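You operate a simulated robot arm through the tools that you are given. There is no shell and no other tool. Be economical: measure what you need, move in short steps, check, and stop when the job is done.

Carry out the task below with a simulated robot arm. There is one attempt and no reset: what you move stays moved.

## Task
Zero the gauge, then measure the cover in the stand.
Fine: COAT plunger on the slide's bare pad, then ZERO once; leave the reading on the screen and the slide back at LOAD.

It is judged by the outcome, as a careful person would: the job done as asked, and still so three seconds after it is handed in. It fails if anything else is knocked over, pushed out of place, dropped, spilled or broken. A push-on lid holds only when it is set on centred and level and pressed home; a screw cap is set on level and turned clockwise until tight.

## Robot
A 6-joint arm with a two-finger parallel gripper, fixed in place. Base frame: the origin is at the foot of the arm, x ahead of it, y to its left, z up; the work surface is at about z = 80. Readings come in cm, degrees, newtons and seconds.
With the tool pointing down near the work surface it reaches from about 24 to 64 cm from the base axis. Its first joint turns from -66.0 to 66.0 degrees. Payload 2.7 kg.
Tool frame: the origin (TCP) lies between the finger pads and is the grasp point; the fingertips stand 2.3 cm ahead of it; z points along the fingers, y is the line along which they close. Largest opening 9.4 cm; finger width 3.8, thickness 1; the body of the gripper, 5.4 by 9.6 cm, starts 3.9 cm behind the TCP.
Orientation is told as [roll, pitch, yaw] about the base's x, y, z axes, in that order, counted from this pose: with the fingers straight down and closing along the base's y, the tool's x points along the base's -x, its y along +y and its z along -z.

## Interface
- The arm moves only by the tool servo_tool. Its argument "increments" is a list of rows, each an object (a shift or turn left out is 0, a gripper value left out holds the last) with "slide": the shift along the tool's x, y, z in units of 30 mm (1.0 is 30 mm), a list of three; "delta_rot": the turn, a rotation vector about the tool's x, y, z in units of 8 degrees (1.0 is 8 degrees), a list of three. In form: [{"slide": [dx, dy, dz], "delta_rot": [wx, wy, wz]}, ...]. A call has 1 to 12 rows; each row shifts and turns the commanded pose from where the row before left it, along the tool's axes as they then stand. "grip" is the finger opening in cm, from 0 to 9.4, set as the call begins (left out, the last holds). A call with a number of a shift or a turn outside -1 to 1 is refused whole. Rows are played at 5 a second. More than 5 cm and 8.6 degrees between two rows, or a gripper value outside its range, and nothing of the call is played. A pose out of reach is approached as far as the arm can. The call stops where the force on the tool passes 40 N (or 10 N more than at its start, if that is more) or the arm is blocked; 0.2 s more then pass. The fingers move at their own pace (about 4.5 cm/s each) and stop on an object; they squeeze with about 30 N. The grip force told is the motor's: it shows also when the fingers shut on nothing. Time passes only in rows, and 0.2 s behind the last, so rows that do not move let the fingers close. The reply holds the time, the measured pose of the TCP, the force on the tool along the base axes, the opening and the grip force, in the units named above and with some noise, with the torque about the TCP (base axes, N m) and any sound that the robot's microphone picked up.
- Cameras (640 x 400 px; columns grow to the right, rows downward): "scene" is fixed at [8.95, -44.14, 141.1]; the picture's right is [0.65, -0.76, 0.00], its down [-0.39, -0.33, -0.86] and it looks along [0.66, 0.56, -0.50] (base axes); focal length 363 px, centre (320, 200). "wrist" rides on the gripper at [8.6, 1.6, -7.4] in the tool frame; the picture's right is [-0.18, 0.98, 0.00], its down [-0.58, -0.11, -0.81] and it looks along [-0.79, -0.15, 0.59] (tool axes); focal length 243 px, centre (320, 200). There is no depth. A picture from a camera that has moved, and an enlarged one, comes with that camera's place and axes in the base frame and with its lens.
- grab_frame(camera): a new picture of that camera. It takes no simulated time.
- close_up(camera, box): a new picture of the part [left, top, right, bottom] of that camera's present view, enlarged. It takes no simulated time.
- sign_off(): hands the job in; it is judged then, once.

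Go step by step. Nothing tells you positions but the pictures and the camera data: compare them with the known pose of the tool, close in by small moves and look again before you grip or let go. The budget is 120 turns and 64 pictures, counting those below and the enlarged ones. Unless the task says otherwise, let go and move clear before handing in, and close with one line.

The tools are called as name(argument=value, ...) on one line, values as JSON. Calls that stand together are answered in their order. servo_tool: Moves the arm, as the interface text tells. Its arguments: {"type":"object","properties":{"increments":{"type":"array","items":{"type":"object","properties":{"slide":{"type":"array","items":{"type":"number"}},"delta_rot":{"type":"array","items":{"type":"number"}}}}},"grip":{"type":"number"}},"required":["increments"]} The other tools are called the same way: grab_frame (camera) takes a picture; close_up (camera, box) takes an enlarged picture of a part of a camera's view; sign_off () hands the job in.

At the start:

```text
t: 0.0
tool_pos: [41.87, 5.98, 123.68]
orientation: [0.0, 0.0, 0.0]
wrist_force: [0.2, 0.5, -0.1]
ft_torque: [0.0, 0.01, -0.03]
grip_width: 9.41
grasp_force: 0.0
```

scene: 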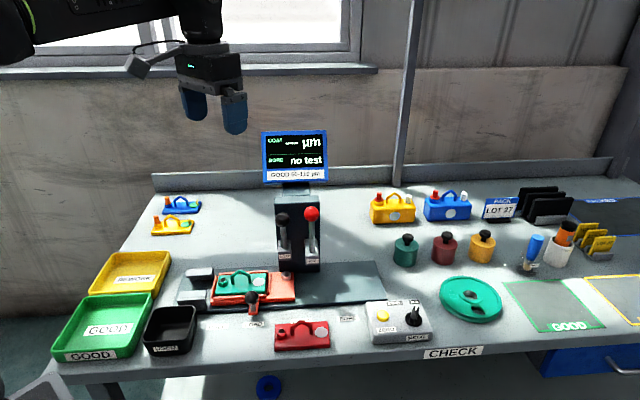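
wrist: 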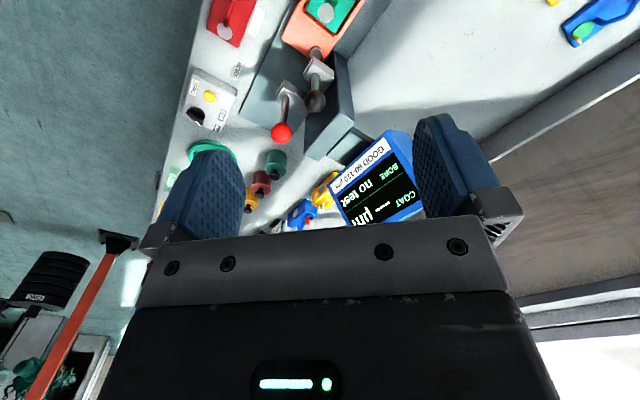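

I see a bench with a gauge (screen, two levers), a slide with a green cover in a stand, and a box with a ZERO button. I'll look closer first.

close_up(camera="scene", box=[170, 190, 390, 330])

close_up(camera="scene", box=[250, 120, 350, 190])

close_up(camera="scene", box=[340, 280, 460, 360])

close_up(camera="wrist", box=[170, 0, 390, 150])

```text
2.86 times, centred on (280, 260) of scene
camera zoom: at [8.95, -44.14, 141.1], right [0.65, -0.76, 0.0], down [-0.39, -0.33, -0.86], along [0.66, 0.56, -0.5], focal length 1038 px, centre (434, 29)
```

zoom: 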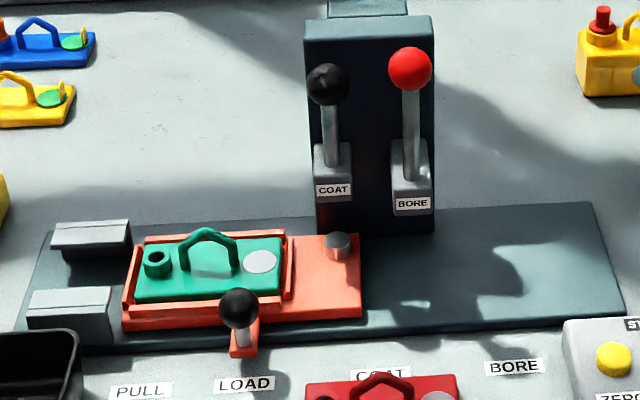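

```text
5.71 times, centred on (300, 155) of scene
camera zoom: at [8.95, -44.14, 141.1], right [0.65, -0.76, 0.0], down [-0.39, -0.33, -0.86], along [0.66, 0.56, -0.5], focal length 2076 px, centre (434, 457)
```

zoom: 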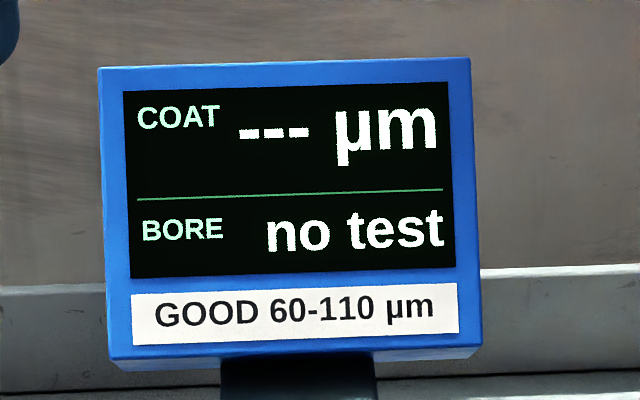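

```text
5.00 times, centred on (400, 320) of scene
camera zoom: at [8.95, -44.14, 141.1], right [0.65, -0.76, 0.0], down [-0.39, -0.33, -0.86], along [0.66, 0.56, -0.5], focal length 1817 px, centre (-80, -400)
```

zoom: 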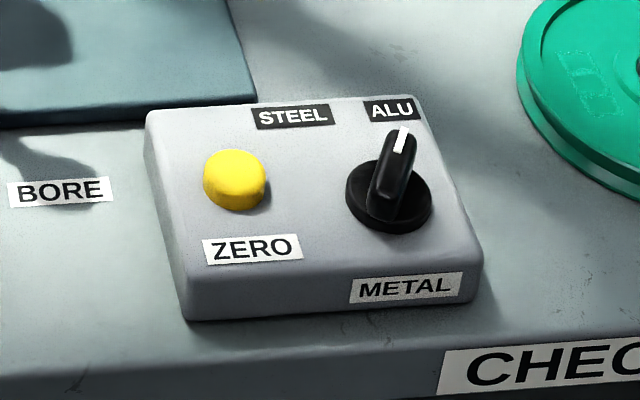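

```text
2.67 times, centred on (280, 75) of wrist
camera zoom: at [33.3, 7.59, 131.09], right [0.18, 0.98, 0.0], down [0.58, -0.11, 0.81], along [0.79, -0.15, -0.59], focal length 647 px, centre (427, 533)
```

zoom: 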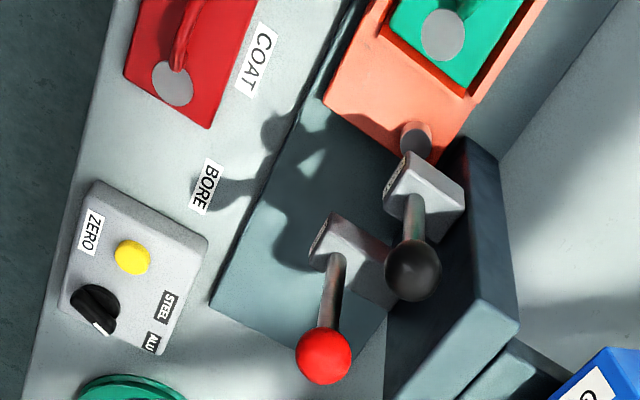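

close_up(camera="scene", box=[460, 170, 640, 290])

close_up(camera="scene", box=[190, 260, 330, 350])

close_up(camera="scene", box=[360, 180, 500, 270])

```text
3.33 times, centred on (550, 230) of scene
camera zoom: at [8.95, -44.14, 141.1], right [0.65, -0.76, 0.0], down [-0.39, -0.33, -0.86], along [0.66, 0.56, -0.5], focal length 1211 px, centre (-447, 100)
```

zoom: 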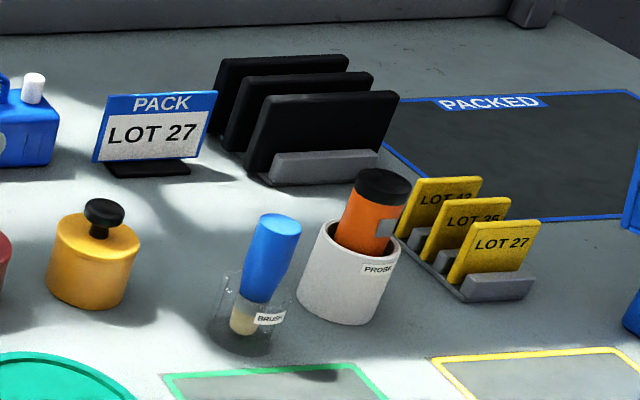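

```text
4.44 times, centred on (260, 305) of scene
camera zoom: at [8.95, -44.14, 141.1], right [0.65, -0.76, 0.0], down [-0.39, -0.33, -0.86], along [0.66, 0.56, -0.5], focal length 1615 px, centre (587, -267)
```

zoom: 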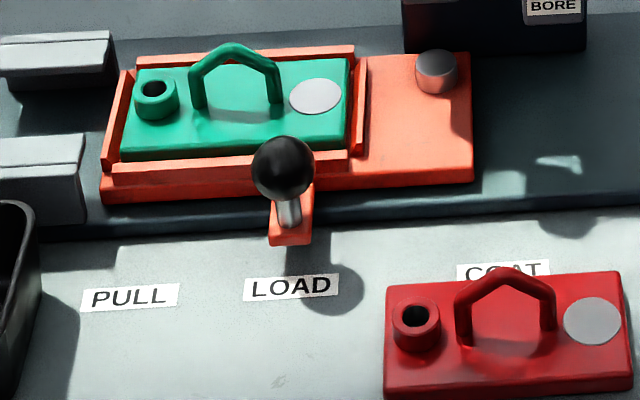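

```text
4.44 times, centred on (430, 225) of scene
camera zoom: at [8.95, -44.14, 141.1], right [0.65, -0.76, 0.0], down [-0.39, -0.33, -0.86], along [0.66, 0.56, -0.5], focal length 1615 px, centre (-169, 89)
```

zoom: 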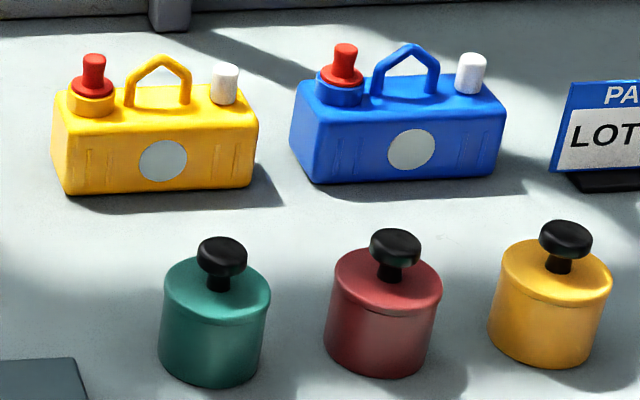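

servo_tool(increments=[{"slide": [0.33, -0.78, 0.87]}, {"slide": [0.33, -0.78, 0.87]}, {"slide": [0.33, -0.78, 0.87]}, {"slide": [0.33, -0.78, 0.87]}, {"slide": [0.33, -0.78, 0.87]}, {"slide": [0.33, -0.78, 0.87]}, {"delta_rot": [0, 0, -1]}, {"delta_rot": [0, 0, -1]}, {"delta_rot": [0, 0, -1]}, {"delta_rot": [0, 0, -1]}, {"delta_rot": [0, 0, -1]}, {"delta_rot": [0, 0, -0.8]}], grip=9.4)

grab_frame(camera="wrist")

```text
t: 2.6
tool_pos: [36.01, -8.02, 108.12]
orientation: [-0.1, 0.1, 46.5]
wrist_force: [-0.2, 0.3, 0.8]
ft_torque: [0.03, 0.0, -0.03]
grip_width: 9.41
grasp_force: 0.1
```

```text
54 pictures are left
camera wrist: at [28.83, -13.26, 115.44], right [-0.59, 0.81, 0.0], down [0.48, 0.35, 0.81], along [0.65, 0.47, -0.59], focal length 243 px, centre (320, 200)
```

wrist: 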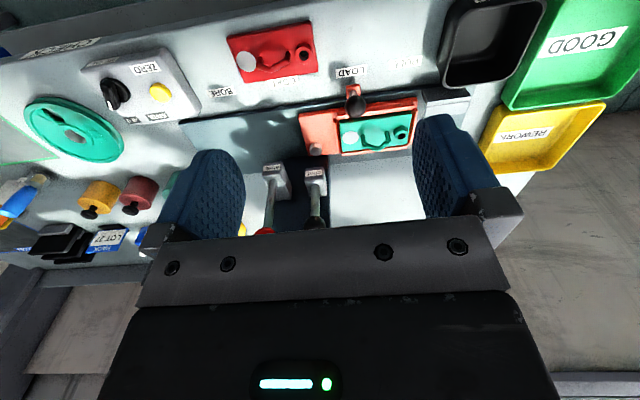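

close_up(camera="wrist", box=[200, 60, 440, 240])

```text
2.22 times, centred on (320, 150) of wrist
camera zoom: at [28.83, -13.26, 115.44], right [-0.59, 0.81, 0.0], down [0.48, 0.35, 0.81], along [0.65, 0.47, -0.59], focal length 539 px, centre (320, 311)
```

zoom: 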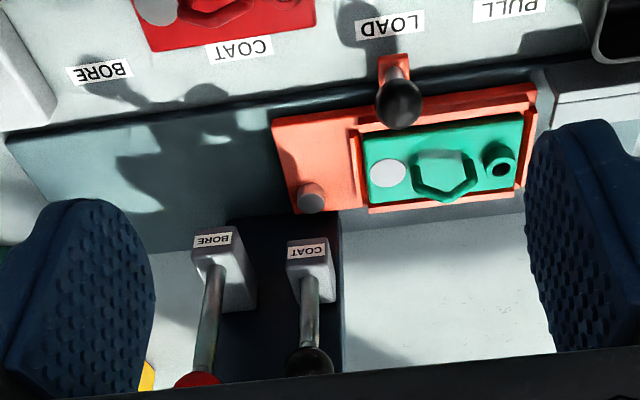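

servo_tool(increments=[{"slide": [-0.11, -0.26, 0.93]}, {"slide": [-0.11, -0.26, 0.93]}, {"slide": [-0.11, -0.26, 0.93]}, {"slide": [-0.11, -0.26, 0.93]}, {"slide": [-0.11, -0.26, 0.93]}, {"delta_rot": [0, -1, 0]}, {"delta_rot": [0, -1, 0]}, {"delta_rot": [0, -1, 0]}, {"delta_rot": [0, -1, 0]}])

grab_frame(camera="wrist")

```text
t: 4.6
tool_pos: [40.06, -9.46, 94.14]
orientation: [-0.1, -32.1, 46.3]
wrist_force: [1.0, -0.3, -0.3]
ft_torque: [0.03, 0.01, 0.01]
grip_width: 9.43
grasp_force: 0.1
```

```text
52 pictures are left
camera wrist: at [31.05, -16.63, 95.77], right [-0.6, 0.79, 0.1], down [0.12, -0.03, 0.99], along [0.79, 0.61, -0.08], focal length 243 px, centre (320, 200)
```

wrist: 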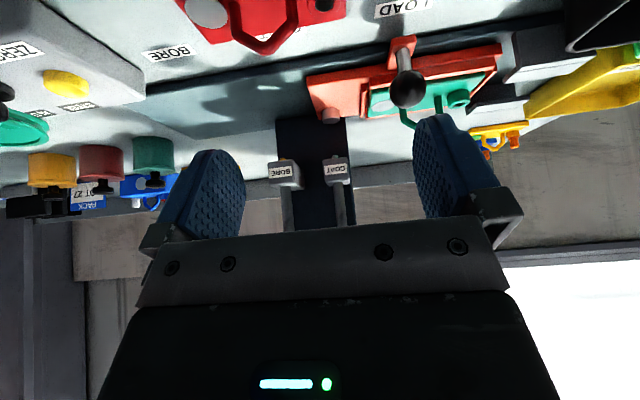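

close_up(camera="wrist", box=[240, 50, 440, 210])

```text
2.50 times, centred on (340, 130) of wrist
camera zoom: at [31.05, -16.63, 95.77], right [-0.6, 0.79, 0.1], down [0.12, -0.03, 0.99], along [0.79, 0.61, -0.08], focal length 606 px, centre (270, 375)
```

zoom: 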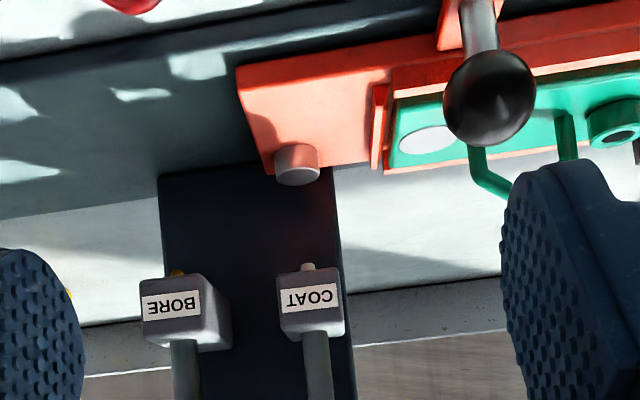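

servo_tool(increments=[{"delta_rot": [0, -1, 0]}, {"slide": [-0.93, 0, 0.04]}, {"slide": [-0.93, 0, 0.04]}, {"slide": [-0.93, 0, 0.04]}, {"slide": [-0.93, 0, 0.04]}, {"slide": [-0.93, 0, 0.04]}, {"slide": [-0.93, 0, 0.04]}], grip=4.2)

grab_frame(camera="wrist")

close_up(camera="scene", box=[220, 130, 380, 280])

```text
t: 6.2
tool_pos: [49.06, 0.01, 104.42]
orientation: [-0.1, -40.0, 46.4]
wrist_force: [-0.2, 0.9, -0.1]
ft_torque: [0.0, 0.01, 0.02]
grip_width: 4.18
grasp_force: 0.1
```

```text
50 pictures are left
camera wrist: at [40.05, -7.14, 104.5], right [-0.61, 0.78, 0.12], down [0.03, -0.13, 0.99], along [0.79, 0.61, 0.06], focal length 243 px, centre (320, 200)
```

wrist: 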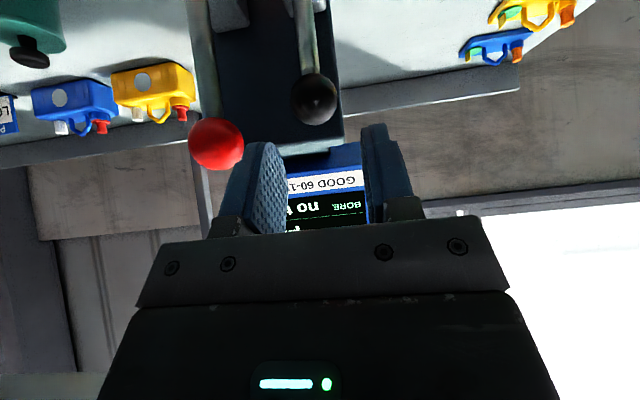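

```text
2.67 times, centred on (300, 205) of scene
camera zoom: at [8.95, -44.14, 141.1], right [0.65, -0.76, 0.0], down [-0.39, -0.33, -0.86], along [0.66, 0.56, -0.5], focal length 969 px, centre (373, 187)
```

zoom: 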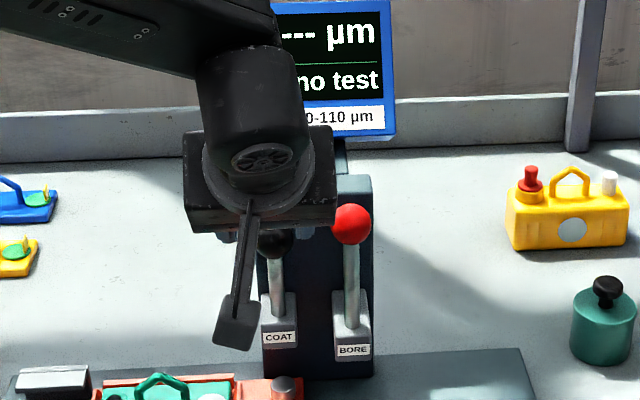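

servo_tool(increments=[{"slide": [0, -0.12, 0.6]}, {"slide": [0, 0, 0.7]}, {"slide": [0, 0, 0.4]}, {"slide": [0, 0, 0.3]}])

grab_frame(camera="wrist")

```text
t: 7.2
tool_pos: [52.08, 2.64, 99.53]
orientation: [0.0, -40.0, 46.5]
wrist_force: [-0.3, 0.1, 0.7]
ft_torque: [0.0, 0.03, 0.03]
grip_width: 4.2
grasp_force: 0.0
```

```text
48 pictures are left
camera wrist: at [43.05, -4.62, 99.78], right [-0.61, 0.78, 0.12], down [0.03, -0.13, 0.99], along [0.79, 0.61, 0.06], focal length 243 px, centre (320, 200)
```

wrist: 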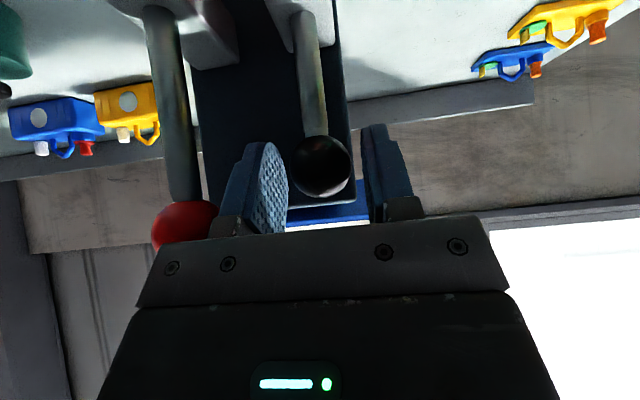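

The black COAT ball sits between the fingers; I close on it.

servo_tool(increments=[{"slide": [0, 0, 0.15]}, {}, {}], grip=0)

```text
t: 8.0
tool_pos: [52.15, 2.66, 99.33]
orientation: [0.0, -39.8, 46.4]
wrist_force: [-13.0, -14.8, 1.5]
ft_torque: [-0.28, 0.3, -0.03]
grip_width: 3.09
grasp_force: 44.9
```

servo_tool(increments=[{"slide": [0.19, 0, -0.16]}, {"slide": [0.19, 0, -0.16]}, {}])

close_up(camera="scene", box=[220, 130, 380, 280])

```text
t: 8.8
tool_pos: [51.47, 1.77, 99.34]
orientation: [-0.1, -40.4, 46.5]
wrist_force: [27.8, 21.1, 1.3]
ft_torque: [0.25, -0.29, -0.08]
grip_width: 3.1
grasp_force: 44.5
```

```text
2.67 times, centred on (300, 205) of scene
camera zoom: at [9.03, -44.07, 141.11], right [0.65, -0.76, 0.0], down [-0.39, -0.33, -0.86], along [0.66, 0.56, -0.51], focal length 969 px, centre (373, 187)
```

zoom: 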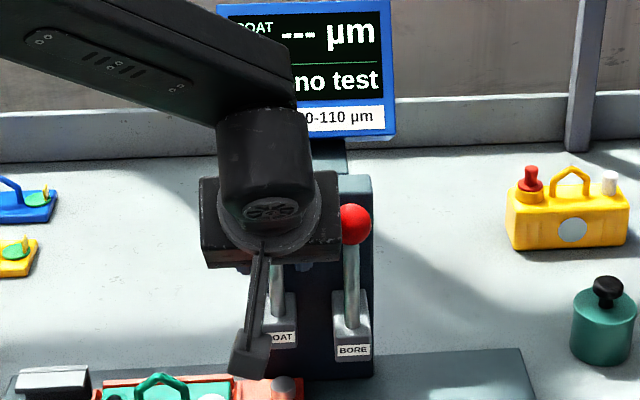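

close_up(camera="wrist", box=[200, 0, 440, 240])

```text
1.67 times, centred on (320, 120) of wrist
camera zoom: at [42.45, -5.28, 99.49], right [-0.62, 0.78, 0.12], down [0.02, -0.13, 0.99], along [0.79, 0.61, 0.06], focal length 404 px, centre (320, 333)
```

zoom: 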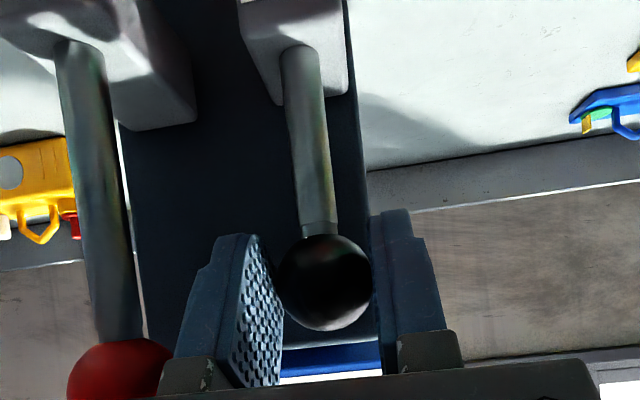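

servo_tool(increments=[{"slide": [-0.08, 0, 0.07]}, {}])

servo_tool(increments=[{"slide": [0.06, 0, 0.08]}, {"slide": [0.06, 0, 0.08]}, {"slide": [0.06, 0, 0.08]}, {}])

```text
t: 9.4
tool_pos: [51.43, 1.85, 99.29]
orientation: [0.1, -39.9, 46.2]
wrist_force: [7.8, 6.5, 1.4]
ft_torque: [0.8, -0.51, -0.12]
grip_width: 3.05
grasp_force: 45.4
```

```text
t: 10.4
tool_pos: [51.46, 1.91, 98.49]
orientation: [-0.1, -40.1, 46.4]
wrist_force: [16.1, -0.5, 2.5]
ft_torque: [-0.36, 0.08, -0.12]
grip_width: 3.08
grasp_force: 45.0
```

servo_tool(increments=[{"slide": [0.16, 0, -0.07]}, {"slide": [0.16, 0, -0.07]}, {"slide": [0.16, 0, -0.07]}, {}])

close_up(camera="wrist", box=[200, 0, 440, 240])

```text
t: 11.4
tool_pos: [50.27, 0.81, 98.01]
orientation: [0.1, -39.9, 46.4]
wrist_force: [-5.3, -5.6, 3.7]
ft_torque: [0.1, -0.05, 0.02]
grip_width: 0.0
grasp_force: 42.5
```

```text
1.67 times, centred on (320, 120) of wrist
camera zoom: at [41.24, -6.41, 98.13], right [-0.61, 0.78, 0.12], down [0.03, -0.13, 0.99], along [0.79, 0.61, 0.05], focal length 404 px, centre (320, 333)
```

zoom: 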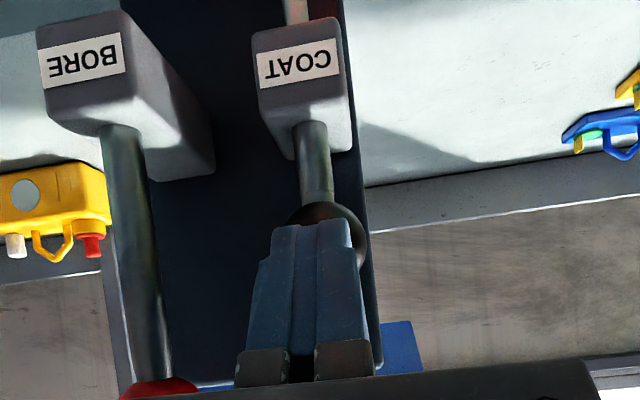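

servo_tool(increments=[{"slide": [0, 0, -0.8]}, {"slide": [0, 0, -0.8]}, {"slide": [0, 0, -0.5]}], grip=0)

close_up(camera="wrist", box=[160, 0, 440, 210])

close_up(camera="scene", box=[220, 130, 380, 280])

```text
t: 12.2
tool_pos: [47.63, -1.92, 102.93]
orientation: [0.1, -40.0, 46.2]
wrist_force: [-0.3, 1.1, 0.8]
ft_torque: [0.01, -0.01, 0.02]
grip_width: 0.0
grasp_force: 42.2
```

```text
1.90 times, centred on (300, 105) of wrist
camera zoom: at [38.59, -9.09, 103.03], right [-0.61, 0.78, 0.12], down [0.03, -0.13, 0.99], along [0.79, 0.61, 0.06], focal length 462 px, centre (358, 381)
```

zoom: 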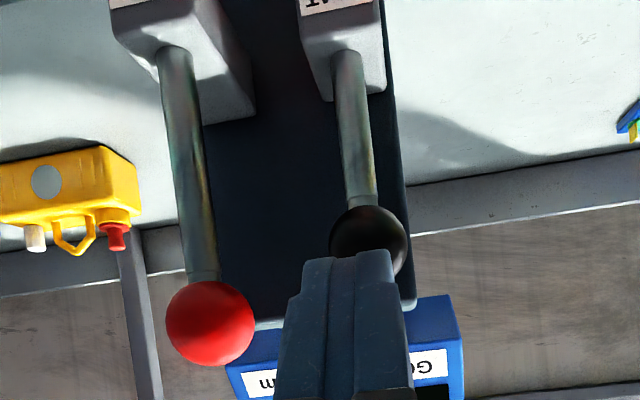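

```text
2.67 times, centred on (300, 205) of scene
camera zoom: at [8.96, -44.14, 141.1], right [0.65, -0.76, 0.0], down [-0.39, -0.33, -0.86], along [0.66, 0.56, -0.5], focal length 969 px, centre (373, 187)
```

zoom: 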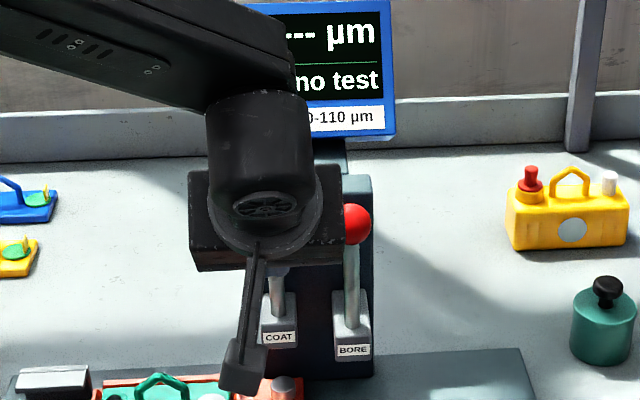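

servo_tool(increments=[{"slide": [-0.44, 0, 0]}, {"slide": [-0.44, 0, 0]}, {"slide": [0, 0, 0.8]}, {"slide": [0, 0, 0.8]}, {"slide": [0, 0, 0.57]}, {}], grip=4.2)

servo_tool(increments=[{}, {}, {}], grip=0)

```text
t: 13.6
tool_pos: [51.72, 2.58, 99.5]
orientation: [0.0, -40.0, 46.5]
wrist_force: [-0.1, -0.1, -0.3]
ft_torque: [-0.01, -0.04, -0.02]
grip_width: 4.19
grasp_force: 0.0
```

```text
t: 14.4
tool_pos: [51.86, 2.31, 99.47]
orientation: [-0.5, -40.2, 46.4]
wrist_force: [24.9, -15.9, -2.8]
ft_torque: [-0.02, -0.01, -0.22]
grip_width: 3.09
grasp_force: 44.8
```

servo_tool(increments=[{"slide": [0, -0.12, 0]}, {"slide": [0.107, 0, 0.128]}, {"slide": [0.107, 0, 0.128]}, {"slide": [0.107, 0, 0.128]}, {"slide": [0.107, 0, 0.128]}, {}])

close_up(camera="wrist", box=[200, 0, 440, 240])

```text
t: 15.8
tool_pos: [51.89, 2.36, 97.47]
orientation: [0.2, -39.9, 46.5]
wrist_force: [-27.4, -14.0, 4.4]
ft_torque: [-0.3, 0.2, 0.15]
grip_width: 3.09
grasp_force: 45.1
```

```text
1.67 times, centred on (320, 120) of wrist
camera zoom: at [42.87, -4.89, 97.58], right [-0.62, 0.78, 0.12], down [0.03, -0.13, 0.99], along [0.79, 0.61, 0.05], focal length 404 px, centre (320, 333)
```

zoom: 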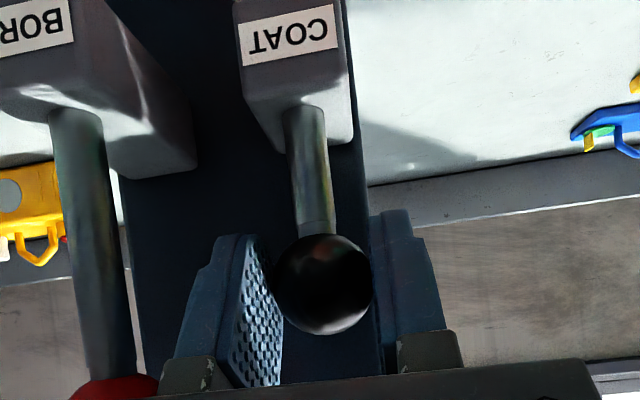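

servo_tool(increments=[{"slide": [0.1, 0.06, -0.09]}, {"slide": [0.107, 0, 0.128]}, {"slide": [0.107, 0, 0.128]}, {}])

close_up(camera="wrist", box=[200, 0, 440, 240])

```text
t: 16.8
tool_pos: [51.95, 2.34, 96.7]
orientation: [-0.3, -40.3, 46.5]
wrist_force: [17.0, 25.6, 5.8]
ft_torque: [0.44, -0.79, -0.01]
grip_width: 3.03
grasp_force: 44.8
```

```text
1.67 times, centred on (320, 120) of wrist
camera zoom: at [42.84, -4.86, 96.77], right [-0.62, 0.78, 0.12], down [0.02, -0.13, 0.99], along [0.79, 0.61, 0.06], focal length 404 px, centre (320, 333)
```

zoom: 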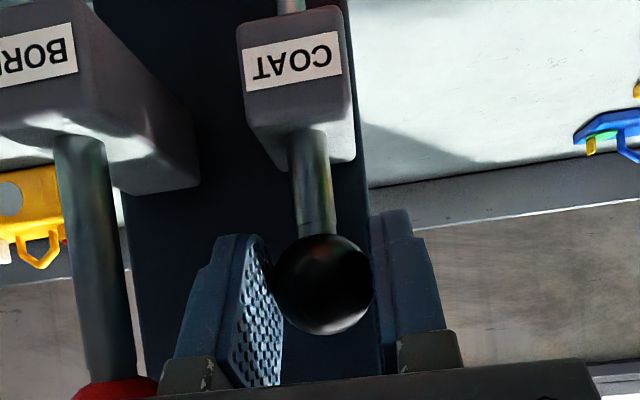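

servo_tool(increments=[{"slide": [-0.06, 0, 0.05]}, {"slide": [0.08, 0, 0.096]}, {"slide": [0.08, 0, 0.096]}, {}])

servo_tool(increments=[{"slide": [0.08, 0, 0.096]}, {"slide": [0.08, 0, 0.096]}, {}])

grab_frame(camera="wrist")

```text
t: 17.8
tool_pos: [51.86, 2.22, 95.73]
orientation: [0.1, -40.0, 46.4]
wrist_force: [6.2, 16.9, 6.3]
ft_torque: [0.19, -0.43, -0.19]
grip_width: 3.1
grasp_force: 45.1
```

```text
t: 18.6
tool_pos: [51.76, 2.21, 95.1]
orientation: [-0.1, -40.1, 46.5]
wrist_force: [-0.2, 16.0, 13.2]
ft_torque: [-0.29, -0.14, 0.06]
grip_width: 3.04
grasp_force: 44.8
```

```text
40 pictures are left
camera wrist: at [42.83, -4.9, 95.17], right [-0.62, 0.78, 0.12], down [0.03, -0.13, 0.99], along [0.79, 0.61, 0.06], focal length 243 px, centre (320, 200)
```

wrist: 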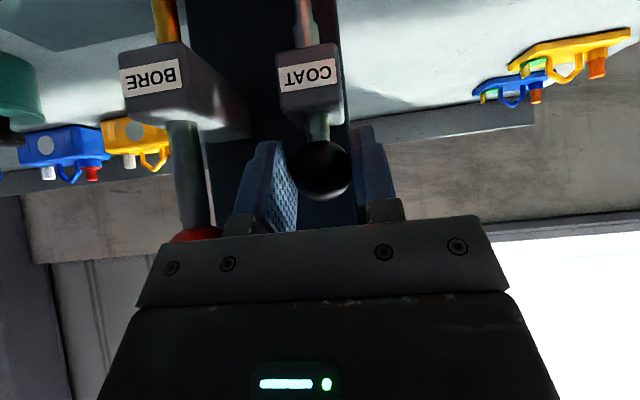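

servo_tool(increments=[{"slide": [0.05, 0, 0.06]}, {"slide": [0.05, 0, 0.06]}, {}])

close_up(camera="scene", box=[220, 120, 380, 310])

```text
t: 19.1
tool_pos: [51.91, 2.23, 95.1]
orientation: [0.0, -40.3, 46.5]
wrist_force: [-11.5, 0.2, 8.5]
ft_torque: [-0.21, -0.23, -0.23]
grip_width: 3.06
grasp_force: 44.7
stopped in row 2: the force on the tool passed its limit (the readings are from after the stop); the commanded pose is now the measured one
```

```text
2.11 times, centred on (300, 215) of scene
camera zoom: at [8.91, -44.14, 141.1], right [0.65, -0.76, 0.0], down [-0.38, -0.33, -0.86], along [0.66, 0.56, -0.5], focal length 765 px, centre (362, 168)
```

zoom: 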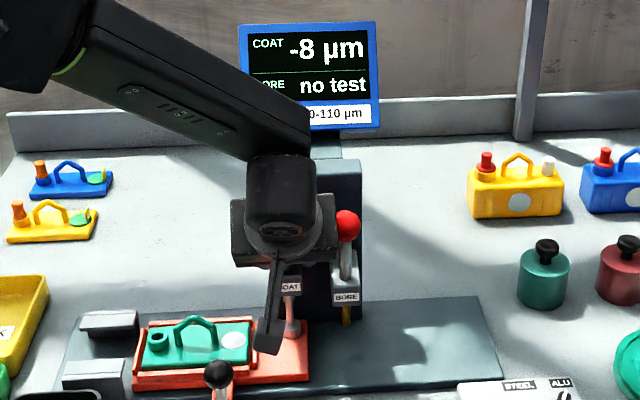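

The plunger rests on the pad and the screen shows -8 µm. I'll release and see whether the lever stays down.

servo_tool(increments=[{}, {}, {}, {"slide": [0, 0, -0.5]}, {"slide": [0, 0, -0.7]}, {"slide": [0, 0, -0.7]}, {"slide": [0, 0, -0.7]}], grip=4.6)

close_up(camera="scene", box=[220, 120, 380, 310])

grab_frame(camera="wrist")

```text
t: 20.7
tool_pos: [48.43, -1.39, 100.99]
orientation: [0.0, -40.2, 46.5]
wrist_force: [0.2, 0.2, 0.4]
ft_torque: [0.0, -0.02, -0.02]
grip_width: 4.6
grasp_force: 0.1
```

```text
2.11 times, centred on (300, 215) of scene
camera zoom: at [8.96, -44.14, 141.1], right [0.65, -0.76, 0.0], down [-0.39, -0.33, -0.86], along [0.66, 0.56, -0.5], focal length 765 px, centre (362, 168)
```

zoom: 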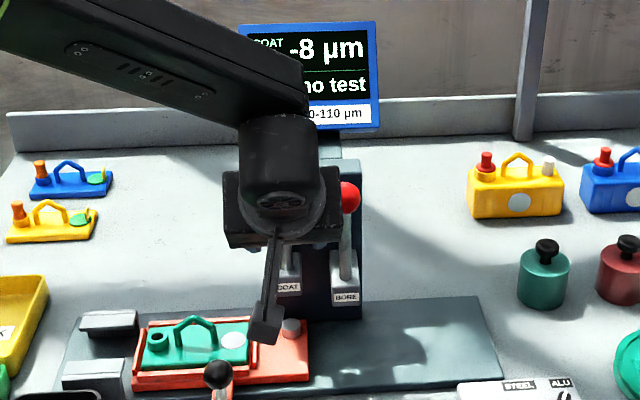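

```text
37 pictures are left
camera wrist: at [39.53, -8.6, 100.95], right [-0.62, 0.78, 0.12], down [0.03, -0.13, 0.99], along [0.79, 0.61, 0.06], focal length 243 px, centre (320, 200)
```

wrist: 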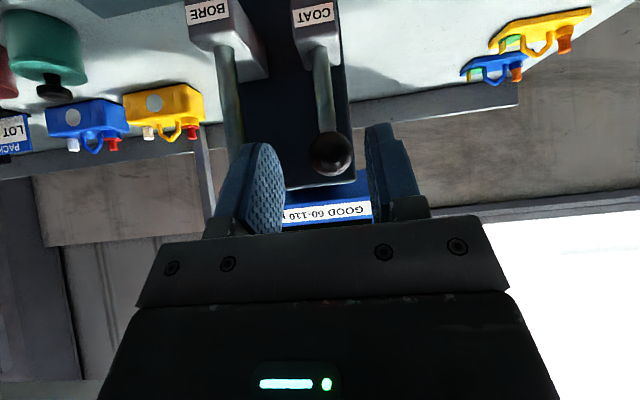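

servo_tool(increments=[{"slide": [0.8, 0, -0.6]}, {"delta_rot": [0, 1, 0]}, {"delta_rot": [0, 1, 0]}, {"delta_rot": [0, 1, 0]}, {"delta_rot": [0, 1, 0]}, {"delta_rot": [0, 1, 0]}], grip=0)

```text
t: 22.1
tool_pos: [46.36, -3.67, 100.74]
orientation: [-0.3, -0.1, 46.5]
wrist_force: [0.1, 0.2, -0.3]
ft_torque: [-0.01, 0.0, 0.01]
grip_width: 0.0
grasp_force: 30.6
```

servo_tool(increments=[{"slide": [0.23, -0.914, 0.3]}, {"slide": [0.23, -0.914, 0.3]}, {"slide": [0.23, -0.914, 0.3]}, {"slide": [0.23, -0.914, 0.3]}, {"slide": [0.23, -0.914, 0.3]}, {"slide": [0.23, -0.914, 0.3]}, {"slide": [0.23, -0.914, 0.3]}])

close_up(camera="scene", box=[320, 220, 480, 360])

grab_frame(camera="wrist")

```text
t: 23.7
tool_pos: [57.18, -20.31, 94.55]
orientation: [-0.1, -0.1, 46.7]
wrist_force: [0.0, 0.4, 0.1]
ft_torque: [-0.02, -0.05, 0.0]
grip_width: 0.0
grasp_force: 30.2
```

```text
2.86 times, centred on (400, 290) of scene
camera zoom: at [8.95, -44.13, 141.1], right [0.65, -0.76, 0.0], down [-0.39, -0.33, -0.86], along [0.66, 0.56, -0.5], focal length 1038 px, centre (91, -57)
```

zoom: 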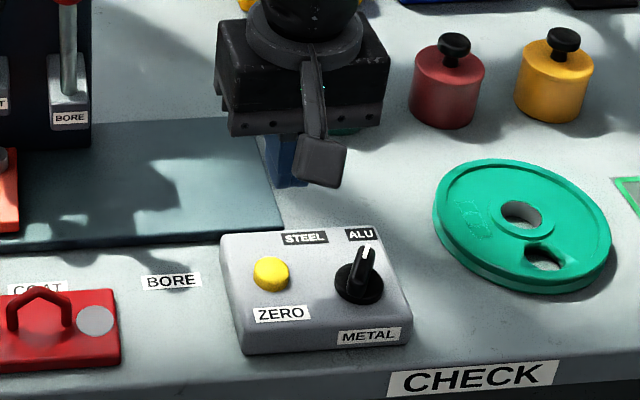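

```text
35 pictures are left
camera wrist: at [50.02, -25.59, 101.96], right [-0.59, 0.81, 0.0], down [0.48, 0.35, 0.81], along [0.65, 0.47, -0.59], focal length 243 px, centre (320, 200)
```

wrist: 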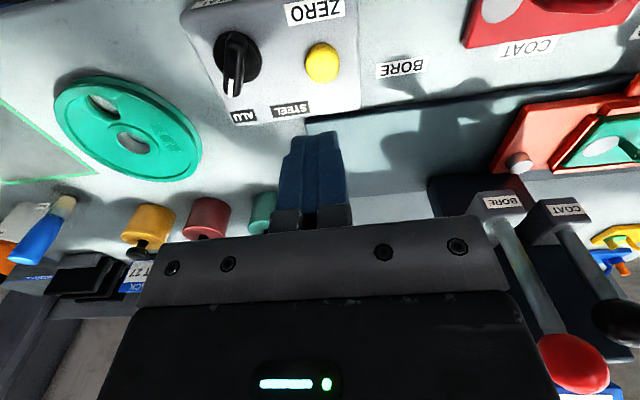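

servo_tool(increments=[{"slide": [0.15, 0.08, 0.8]}, {"slide": [0, 0, 0.8]}, {"slide": [0, 0, 0.8]}, {}])

close_up(camera="scene", box=[320, 220, 480, 360])

grab_frame(camera="wrist")

```text
t: 24.7
tool_pos: [56.68, -20.48, 87.27]
orientation: [-0.1, -0.2, 46.5]
wrist_force: [0.1, 0.4, -0.4]
ft_torque: [-0.03, 0.0, 0.0]
grip_width: 0.0
grasp_force: 29.9
```

```text
2.86 times, centred on (400, 290) of scene
camera zoom: at [8.96, -44.14, 141.1], right [0.65, -0.76, 0.0], down [-0.39, -0.33, -0.86], along [0.66, 0.56, -0.5], focal length 1038 px, centre (91, -57)
```

zoom: 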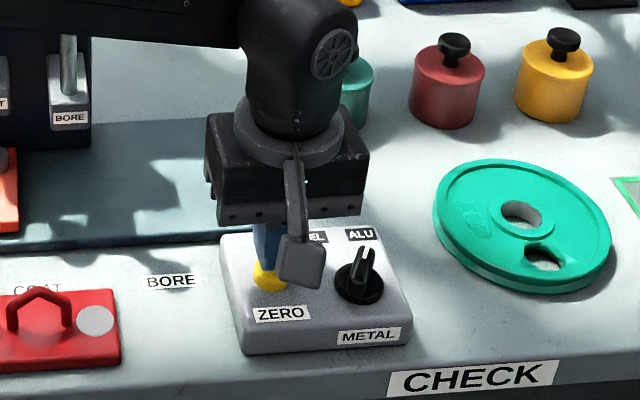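

```text
33 pictures are left
camera wrist: at [49.59, -25.56, 94.64], right [-0.59, 0.81, 0.0], down [0.48, 0.35, 0.81], along [0.66, 0.47, -0.59], focal length 243 px, centre (320, 200)
```

wrist: 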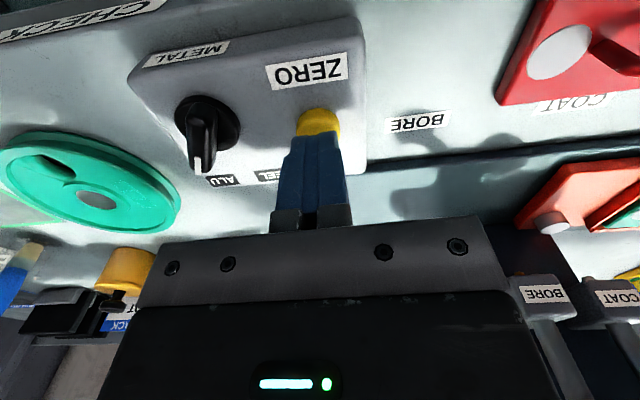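

servo_tool(increments=[{"slide": [0, 0, 0.12]}, {"slide": [0, 0, 0.12]}, {"slide": [0, 0, 0.1]}, {"slide": [0, 0, 0.1]}])

```text
t: 25.7
tool_pos: [56.57, -20.32, 85.97]
orientation: [0.0, -0.3, 46.5]
wrist_force: [0.4, 0.6, 1.9]
ft_torque: [0.02, 0.01, 0.02]
grip_width: 0.0
grasp_force: 29.7
```

servo_tool(increments=[{"slide": [0, 0, 0.06]}, {"slide": [0, 0, 0.06]}, {}])

close_up(camera="scene", box=[250, 120, 350, 190])

```text
t: 26.5
tool_pos: [56.65, -20.28, 85.66]
orientation: [-0.2, -0.2, 46.6]
wrist_force: [-2.3, -3.0, 9.7]
ft_torque: [-0.1, -0.01, 0.05]
grip_width: 0.0
grasp_force: 30.1
heard: click
```

```text
5.71 times, centred on (300, 155) of scene
camera zoom: at [8.93, -44.14, 141.1], right [0.65, -0.76, 0.0], down [-0.39, -0.33, -0.86], along [0.66, 0.56, -0.5], focal length 2076 px, centre (434, 457)
```

zoom: 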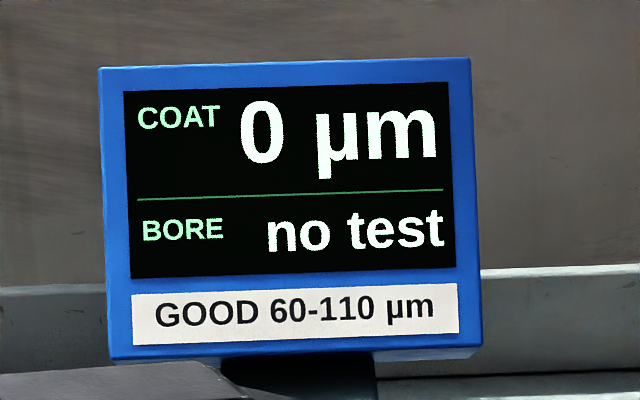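

Zero took with one click and the screen reads 0 µm. I retract upward and go toward the slide handle.

servo_tool(increments=[{"slide": [0, 0, -0.9]}, {"slide": [0, 0, -0.9]}, {"slide": [0, 0, -0.9]}, {"slide": [0, 0, -0.9]}, {"slide": [-0.18, 0.877, 0]}, {"slide": [-0.18, 0.877, 0]}, {"slide": [-0.18, 0.877, 0]}, {"slide": [-0.18, 0.877, 0]}, {"slide": [-0.18, 0.877, 0]}])

servo_tool(increments=[{"slide": [-0.18, 0.877, 0]}, {"slide": [-0.18, 0.877, 0]}, {"slide": [-0.18, 0.877, 0]}, {"slide": [-0.18, 0.877, 0]}, {"slide": [-0.18, 0.877, 0]}], grip=5)

grab_frame(camera="wrist")

grab_frame(camera="scene")

```text
t: 28.5
tool_pos: [49.02, -9.58, 96.63]
orientation: [-0.1, -0.2, 46.5]
wrist_force: [0.1, 1.1, 0.2]
ft_torque: [0.0, 0.0, -0.01]
grip_width: 0.02
grasp_force: 30.0
```

```text
t: 29.7
tool_pos: [41.15, 1.63, 96.31]
orientation: [-0.2, -0.2, 46.6]
wrist_force: [1.2, 0.3, 0.8]
ft_torque: [-0.04, -0.02, 0.02]
grip_width: 5.02
grasp_force: 0.1
```

```text
31 pictures are left
camera wrist: at [34.03, -3.66, 103.62], right [-0.59, 0.81, 0.0], down [0.48, 0.35, 0.81], along [0.66, 0.47, -0.59], focal length 243 px, centre (320, 200)
```

wrist: 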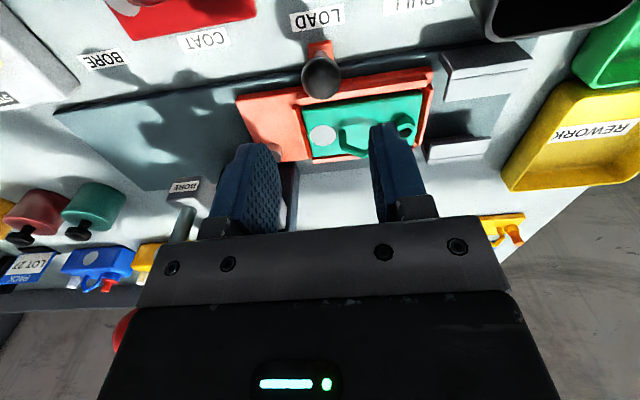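

```text
30 pictures are left
```

scene: 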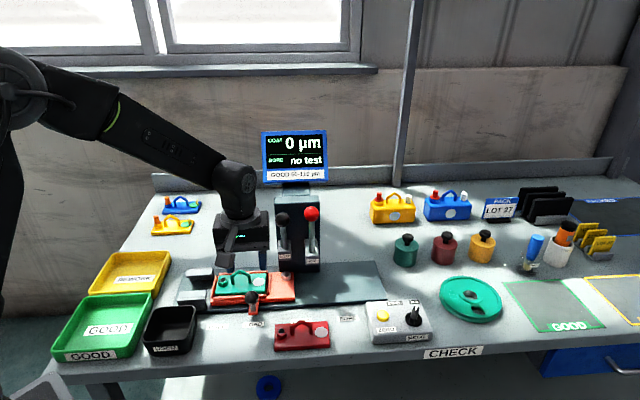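

servo_tool(increments=[{"slide": [0, 0, 0.9]}, {"slide": [0, 0, 0.9]}, {"slide": [0, 0, 0.8]}, {"slide": [0, 0, 0.6]}, {}])

grab_frame(camera="wrist")

```text
t: 30.9
tool_pos: [41.2, 1.71, 86.97]
orientation: [-0.1, -0.2, 46.6]
wrist_force: [0.2, 0.0, -0.1]
ft_torque: [0.02, -0.02, 0.0]
grip_width: 5.0
grasp_force: 0.1
```

```text
29 pictures are left
camera wrist: at [33.98, -3.5, 94.23], right [-0.59, 0.81, 0.0], down [0.48, 0.35, 0.81], along [0.66, 0.47, -0.59], focal length 243 px, centre (320, 200)
```

wrist: 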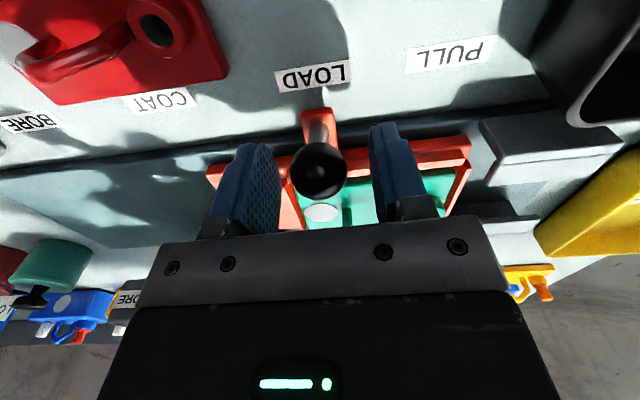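

servo_tool(increments=[{}, {}, {"slide": [0.005, -0.2, 0]}, {"slide": [0.01, -0.4, 0]}, {"slide": [0.01, -0.4, 0]}, {}], grip=0)

grab_frame(camera="scene")

```text
t: 32.3
tool_pos: [43.27, -0.33, 86.84]
orientation: [-0.1, -0.1, 46.5]
wrist_force: [-7.0, -7.2, -2.4]
ft_torque: [-0.11, 0.16, -0.12]
grip_width: 2.91
grasp_force: 44.6
```

```text
28 pictures are left
```

scene: 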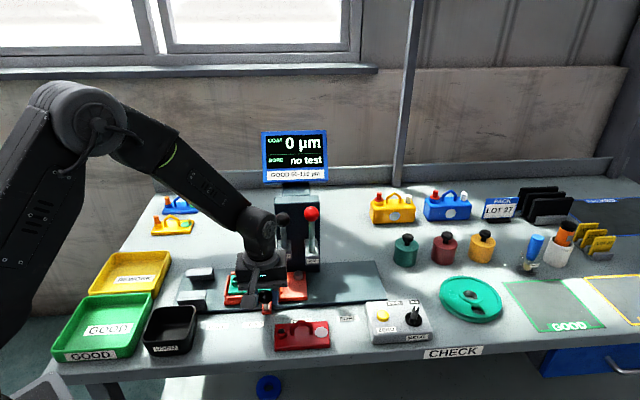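

servo_tool(increments=[{"slide": [0.04, -0.4, 0]}, {"slide": [0.01, -0.4, 0]}, {"slide": [0.01, -0.4, 0]}, {"slide": [0.01, -0.4, 0]}, {"slide": [0.01, -0.4, 0]}, {"slide": [0.0, -0.38, 0]}, {}])

grab_frame(camera="wrist")

close_up(camera="scene", box=[170, 190, 390, 360])

```text
t: 33.9
tool_pos: [48.36, -5.47, 86.94]
orientation: [-0.1, -0.2, 46.5]
wrist_force: [5.8, 4.7, -8.9]
ft_torque: [0.51, -0.39, -0.14]
grip_width: 2.89
grasp_force: 45.3
```

```text
27 pictures are left
camera wrist: at [41.17, -10.69, 94.27], right [-0.59, 0.81, 0.0], down [0.48, 0.35, 0.81], along [0.65, 0.47, -0.59], focal length 243 px, centre (320, 200)
```

wrist: 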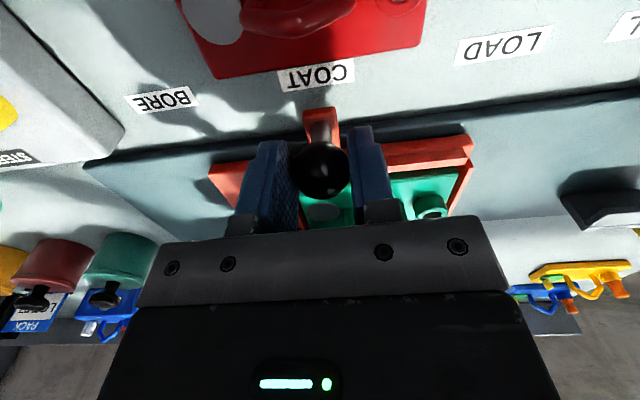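

```text
2.35 times, centred on (280, 275) of scene
camera zoom: at [8.98, -44.13, 141.1], right [0.65, -0.76, 0.0], down [-0.39, -0.33, -0.86], along [0.66, 0.56, -0.5], focal length 855 px, centre (414, 24)
```

zoom: 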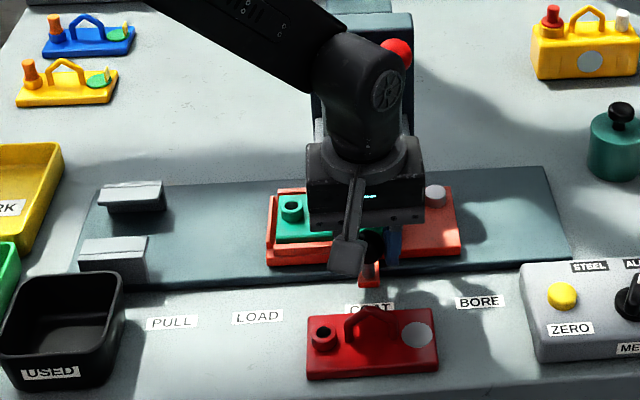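

servo_tool(increments=[{}, {}, {"slide": [0, 0, -0.7]}, {"slide": [0, 0, -0.9]}, {"slide": [0, 0, -0.9]}, {"slide": [0, 0, -0.8]}, {"slide": [0.72, 0.26, 0.25]}, {"slide": [0.72, 0.26, 0.25]}, {"slide": [0.72, 0.26, 0.25]}, {"slide": [0.72, 0.26, 0.25]}], grip=5)

servo_tool(increments=[{"delta_rot": [0, -1, 0]}, {"delta_rot": [0, -1, 0]}, {"delta_rot": [0, -1, 0]}, {"delta_rot": [0, -1, 0]}])

close_up(camera="wrist", box=[240, 50, 440, 210])

close_up(camera="scene", box=[170, 190, 390, 360])

```text
t: 36.1
tool_pos: [39.98, -9.39, 93.69]
orientation: [-0.1, -0.3, 46.5]
wrist_force: [-0.4, 0.5, -0.1]
ft_torque: [0.03, -0.01, 0.0]
grip_width: 4.97
grasp_force: 0.0
```

```text
t: 37.1
tool_pos: [40.18, -9.61, 93.67]
orientation: [-0.1, -32.3, 46.5]
wrist_force: [-0.4, 0.2, -0.7]
ft_torque: [-0.02, 0.0, 0.02]
grip_width: 5.03
grasp_force: 0.1
```

```text
2.50 times, centred on (340, 130) of wrist
camera zoom: at [31.17, -16.79, 95.32], right [-0.61, 0.79, 0.1], down [0.12, -0.03, 0.99], along [0.79, 0.61, -0.08], focal length 606 px, centre (270, 375)
```

zoom: 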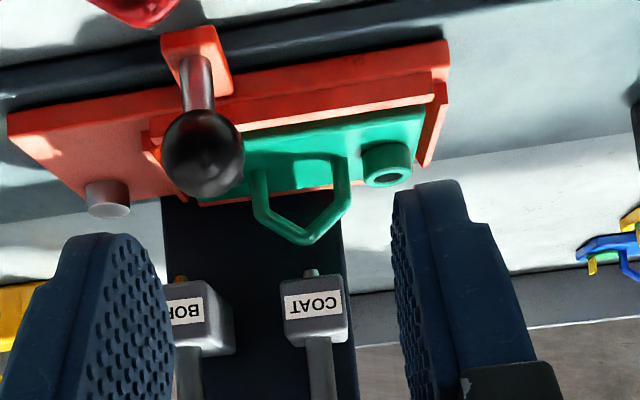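

```text
2.35 times, centred on (280, 275) of scene
camera zoom: at [8.96, -44.14, 141.1], right [0.65, -0.76, 0.0], down [-0.39, -0.33, -0.86], along [0.66, 0.56, -0.5], focal length 855 px, centre (414, 24)
```

zoom: 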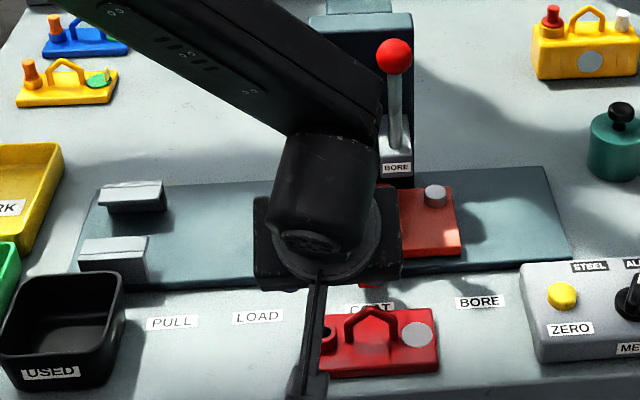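

servo_tool(increments=[{"delta_rot": [0, -0.97, 0]}, {"slide": [-0.92, -0.02, 0.08]}, {"slide": [-0.92, -0.02, 0.08]}, {"slide": [-0.92, -0.02, 0.08]}, {"slide": [-0.92, -0.02, 0.08]}, {"slide": [-0.92, -0.02, 0.08]}, {"slide": [-0.92, -0.01, 0.08]}, {"slide": [0, 0, 0.6]}, {"slide": [0, 0, 0.6]}, {"slide": [0, 0, 0.42]}, {}], grip=4.2)

grab_frame(camera="wrist")

```text
t: 39.5
tool_pos: [51.91, 2.43, 99.43]
orientation: [-0.1, -40.0, 46.6]
wrist_force: [0.1, -0.1, 0.4]
ft_torque: [-0.04, 0.0, -0.05]
grip_width: 4.19
grasp_force: 0.1
```

```text
23 pictures are left
camera wrist: at [42.84, -4.87, 99.57], right [-0.62, 0.78, 0.12], down [0.03, -0.13, 0.99], along [0.79, 0.61, 0.06], focal length 243 px, centre (320, 200)
```

wrist: 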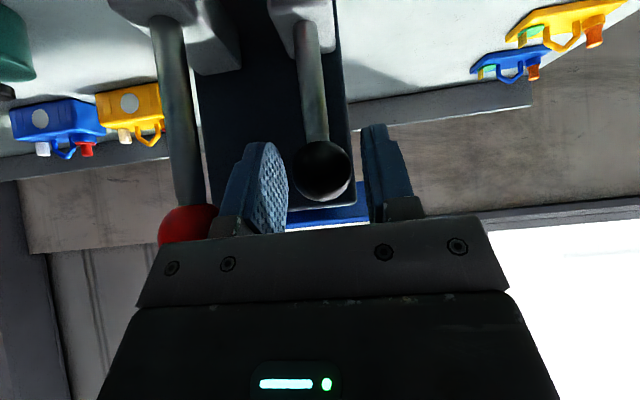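

Grip the ball and lower it gently, watching the vertical force.

servo_tool(increments=[{"slide": [0, -0.04, 0]}, {}, {}, {"slide": [0.08, 0, 0.096]}, {"slide": [0.08, 0, 0.096]}, {}], grip=0)

servo_tool(increments=[{"slide": [0.08, 0, 0.096]}, {"slide": [0.08, 0, 0.096]}, {}])

```text
t: 40.9
tool_pos: [51.94, 2.43, 98.64]
orientation: [-0.1, -39.9, 46.7]
wrist_force: [-2.2, 10.9, 1.9]
ft_torque: [0.0, 0.02, 0.15]
grip_width: 3.08
grasp_force: 45.1
```

```text
t: 41.7
tool_pos: [51.85, 2.46, 97.98]
orientation: [-0.1, -40.0, 46.6]
wrist_force: [-3.6, 17.3, 4.4]
ft_torque: [0.12, -0.12, 0.07]
grip_width: 3.1
grasp_force: 45.1
```

servo_tool(increments=[{"slide": [0.08, 0.04, 0.096]}, {"slide": [0.08, 0, 0.096]}, {}])

servo_tool(increments=[{"slide": [0.08, 0, 0.096]}, {"slide": [0.08, 0, 0.096]}, {}])

grab_frame(camera="wrist")

```text
t: 42.5
tool_pos: [51.84, 2.44, 97.11]
orientation: [0.0, -40.1, 46.6]
wrist_force: [-2.3, 18.4, 5.0]
ft_torque: [0.11, -0.25, 0.11]
grip_width: 3.04
grasp_force: 45.0
```

```text
t: 43.3
tool_pos: [52.0, 2.4, 96.58]
orientation: [-0.2, -40.0, 46.7]
wrist_force: [3.0, 18.4, 6.6]
ft_torque: [-0.04, -0.32, 0.01]
grip_width: 3.07
grasp_force: 45.4
```

```text
22 pictures are left
camera wrist: at [42.85, -4.91, 96.68], right [-0.62, 0.78, 0.12], down [0.03, -0.13, 0.99], along [0.79, 0.61, 0.06], focal length 243 px, centre (320, 200)
```

wrist: 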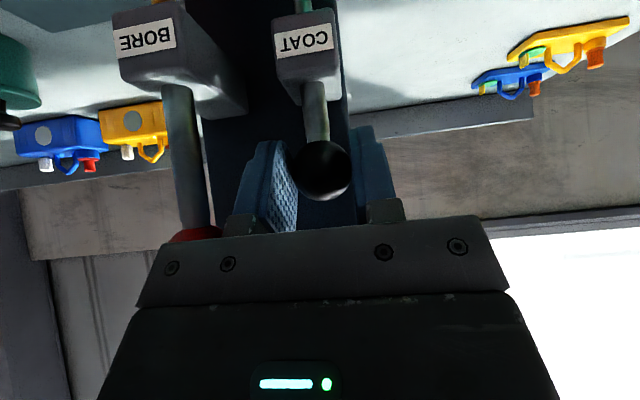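

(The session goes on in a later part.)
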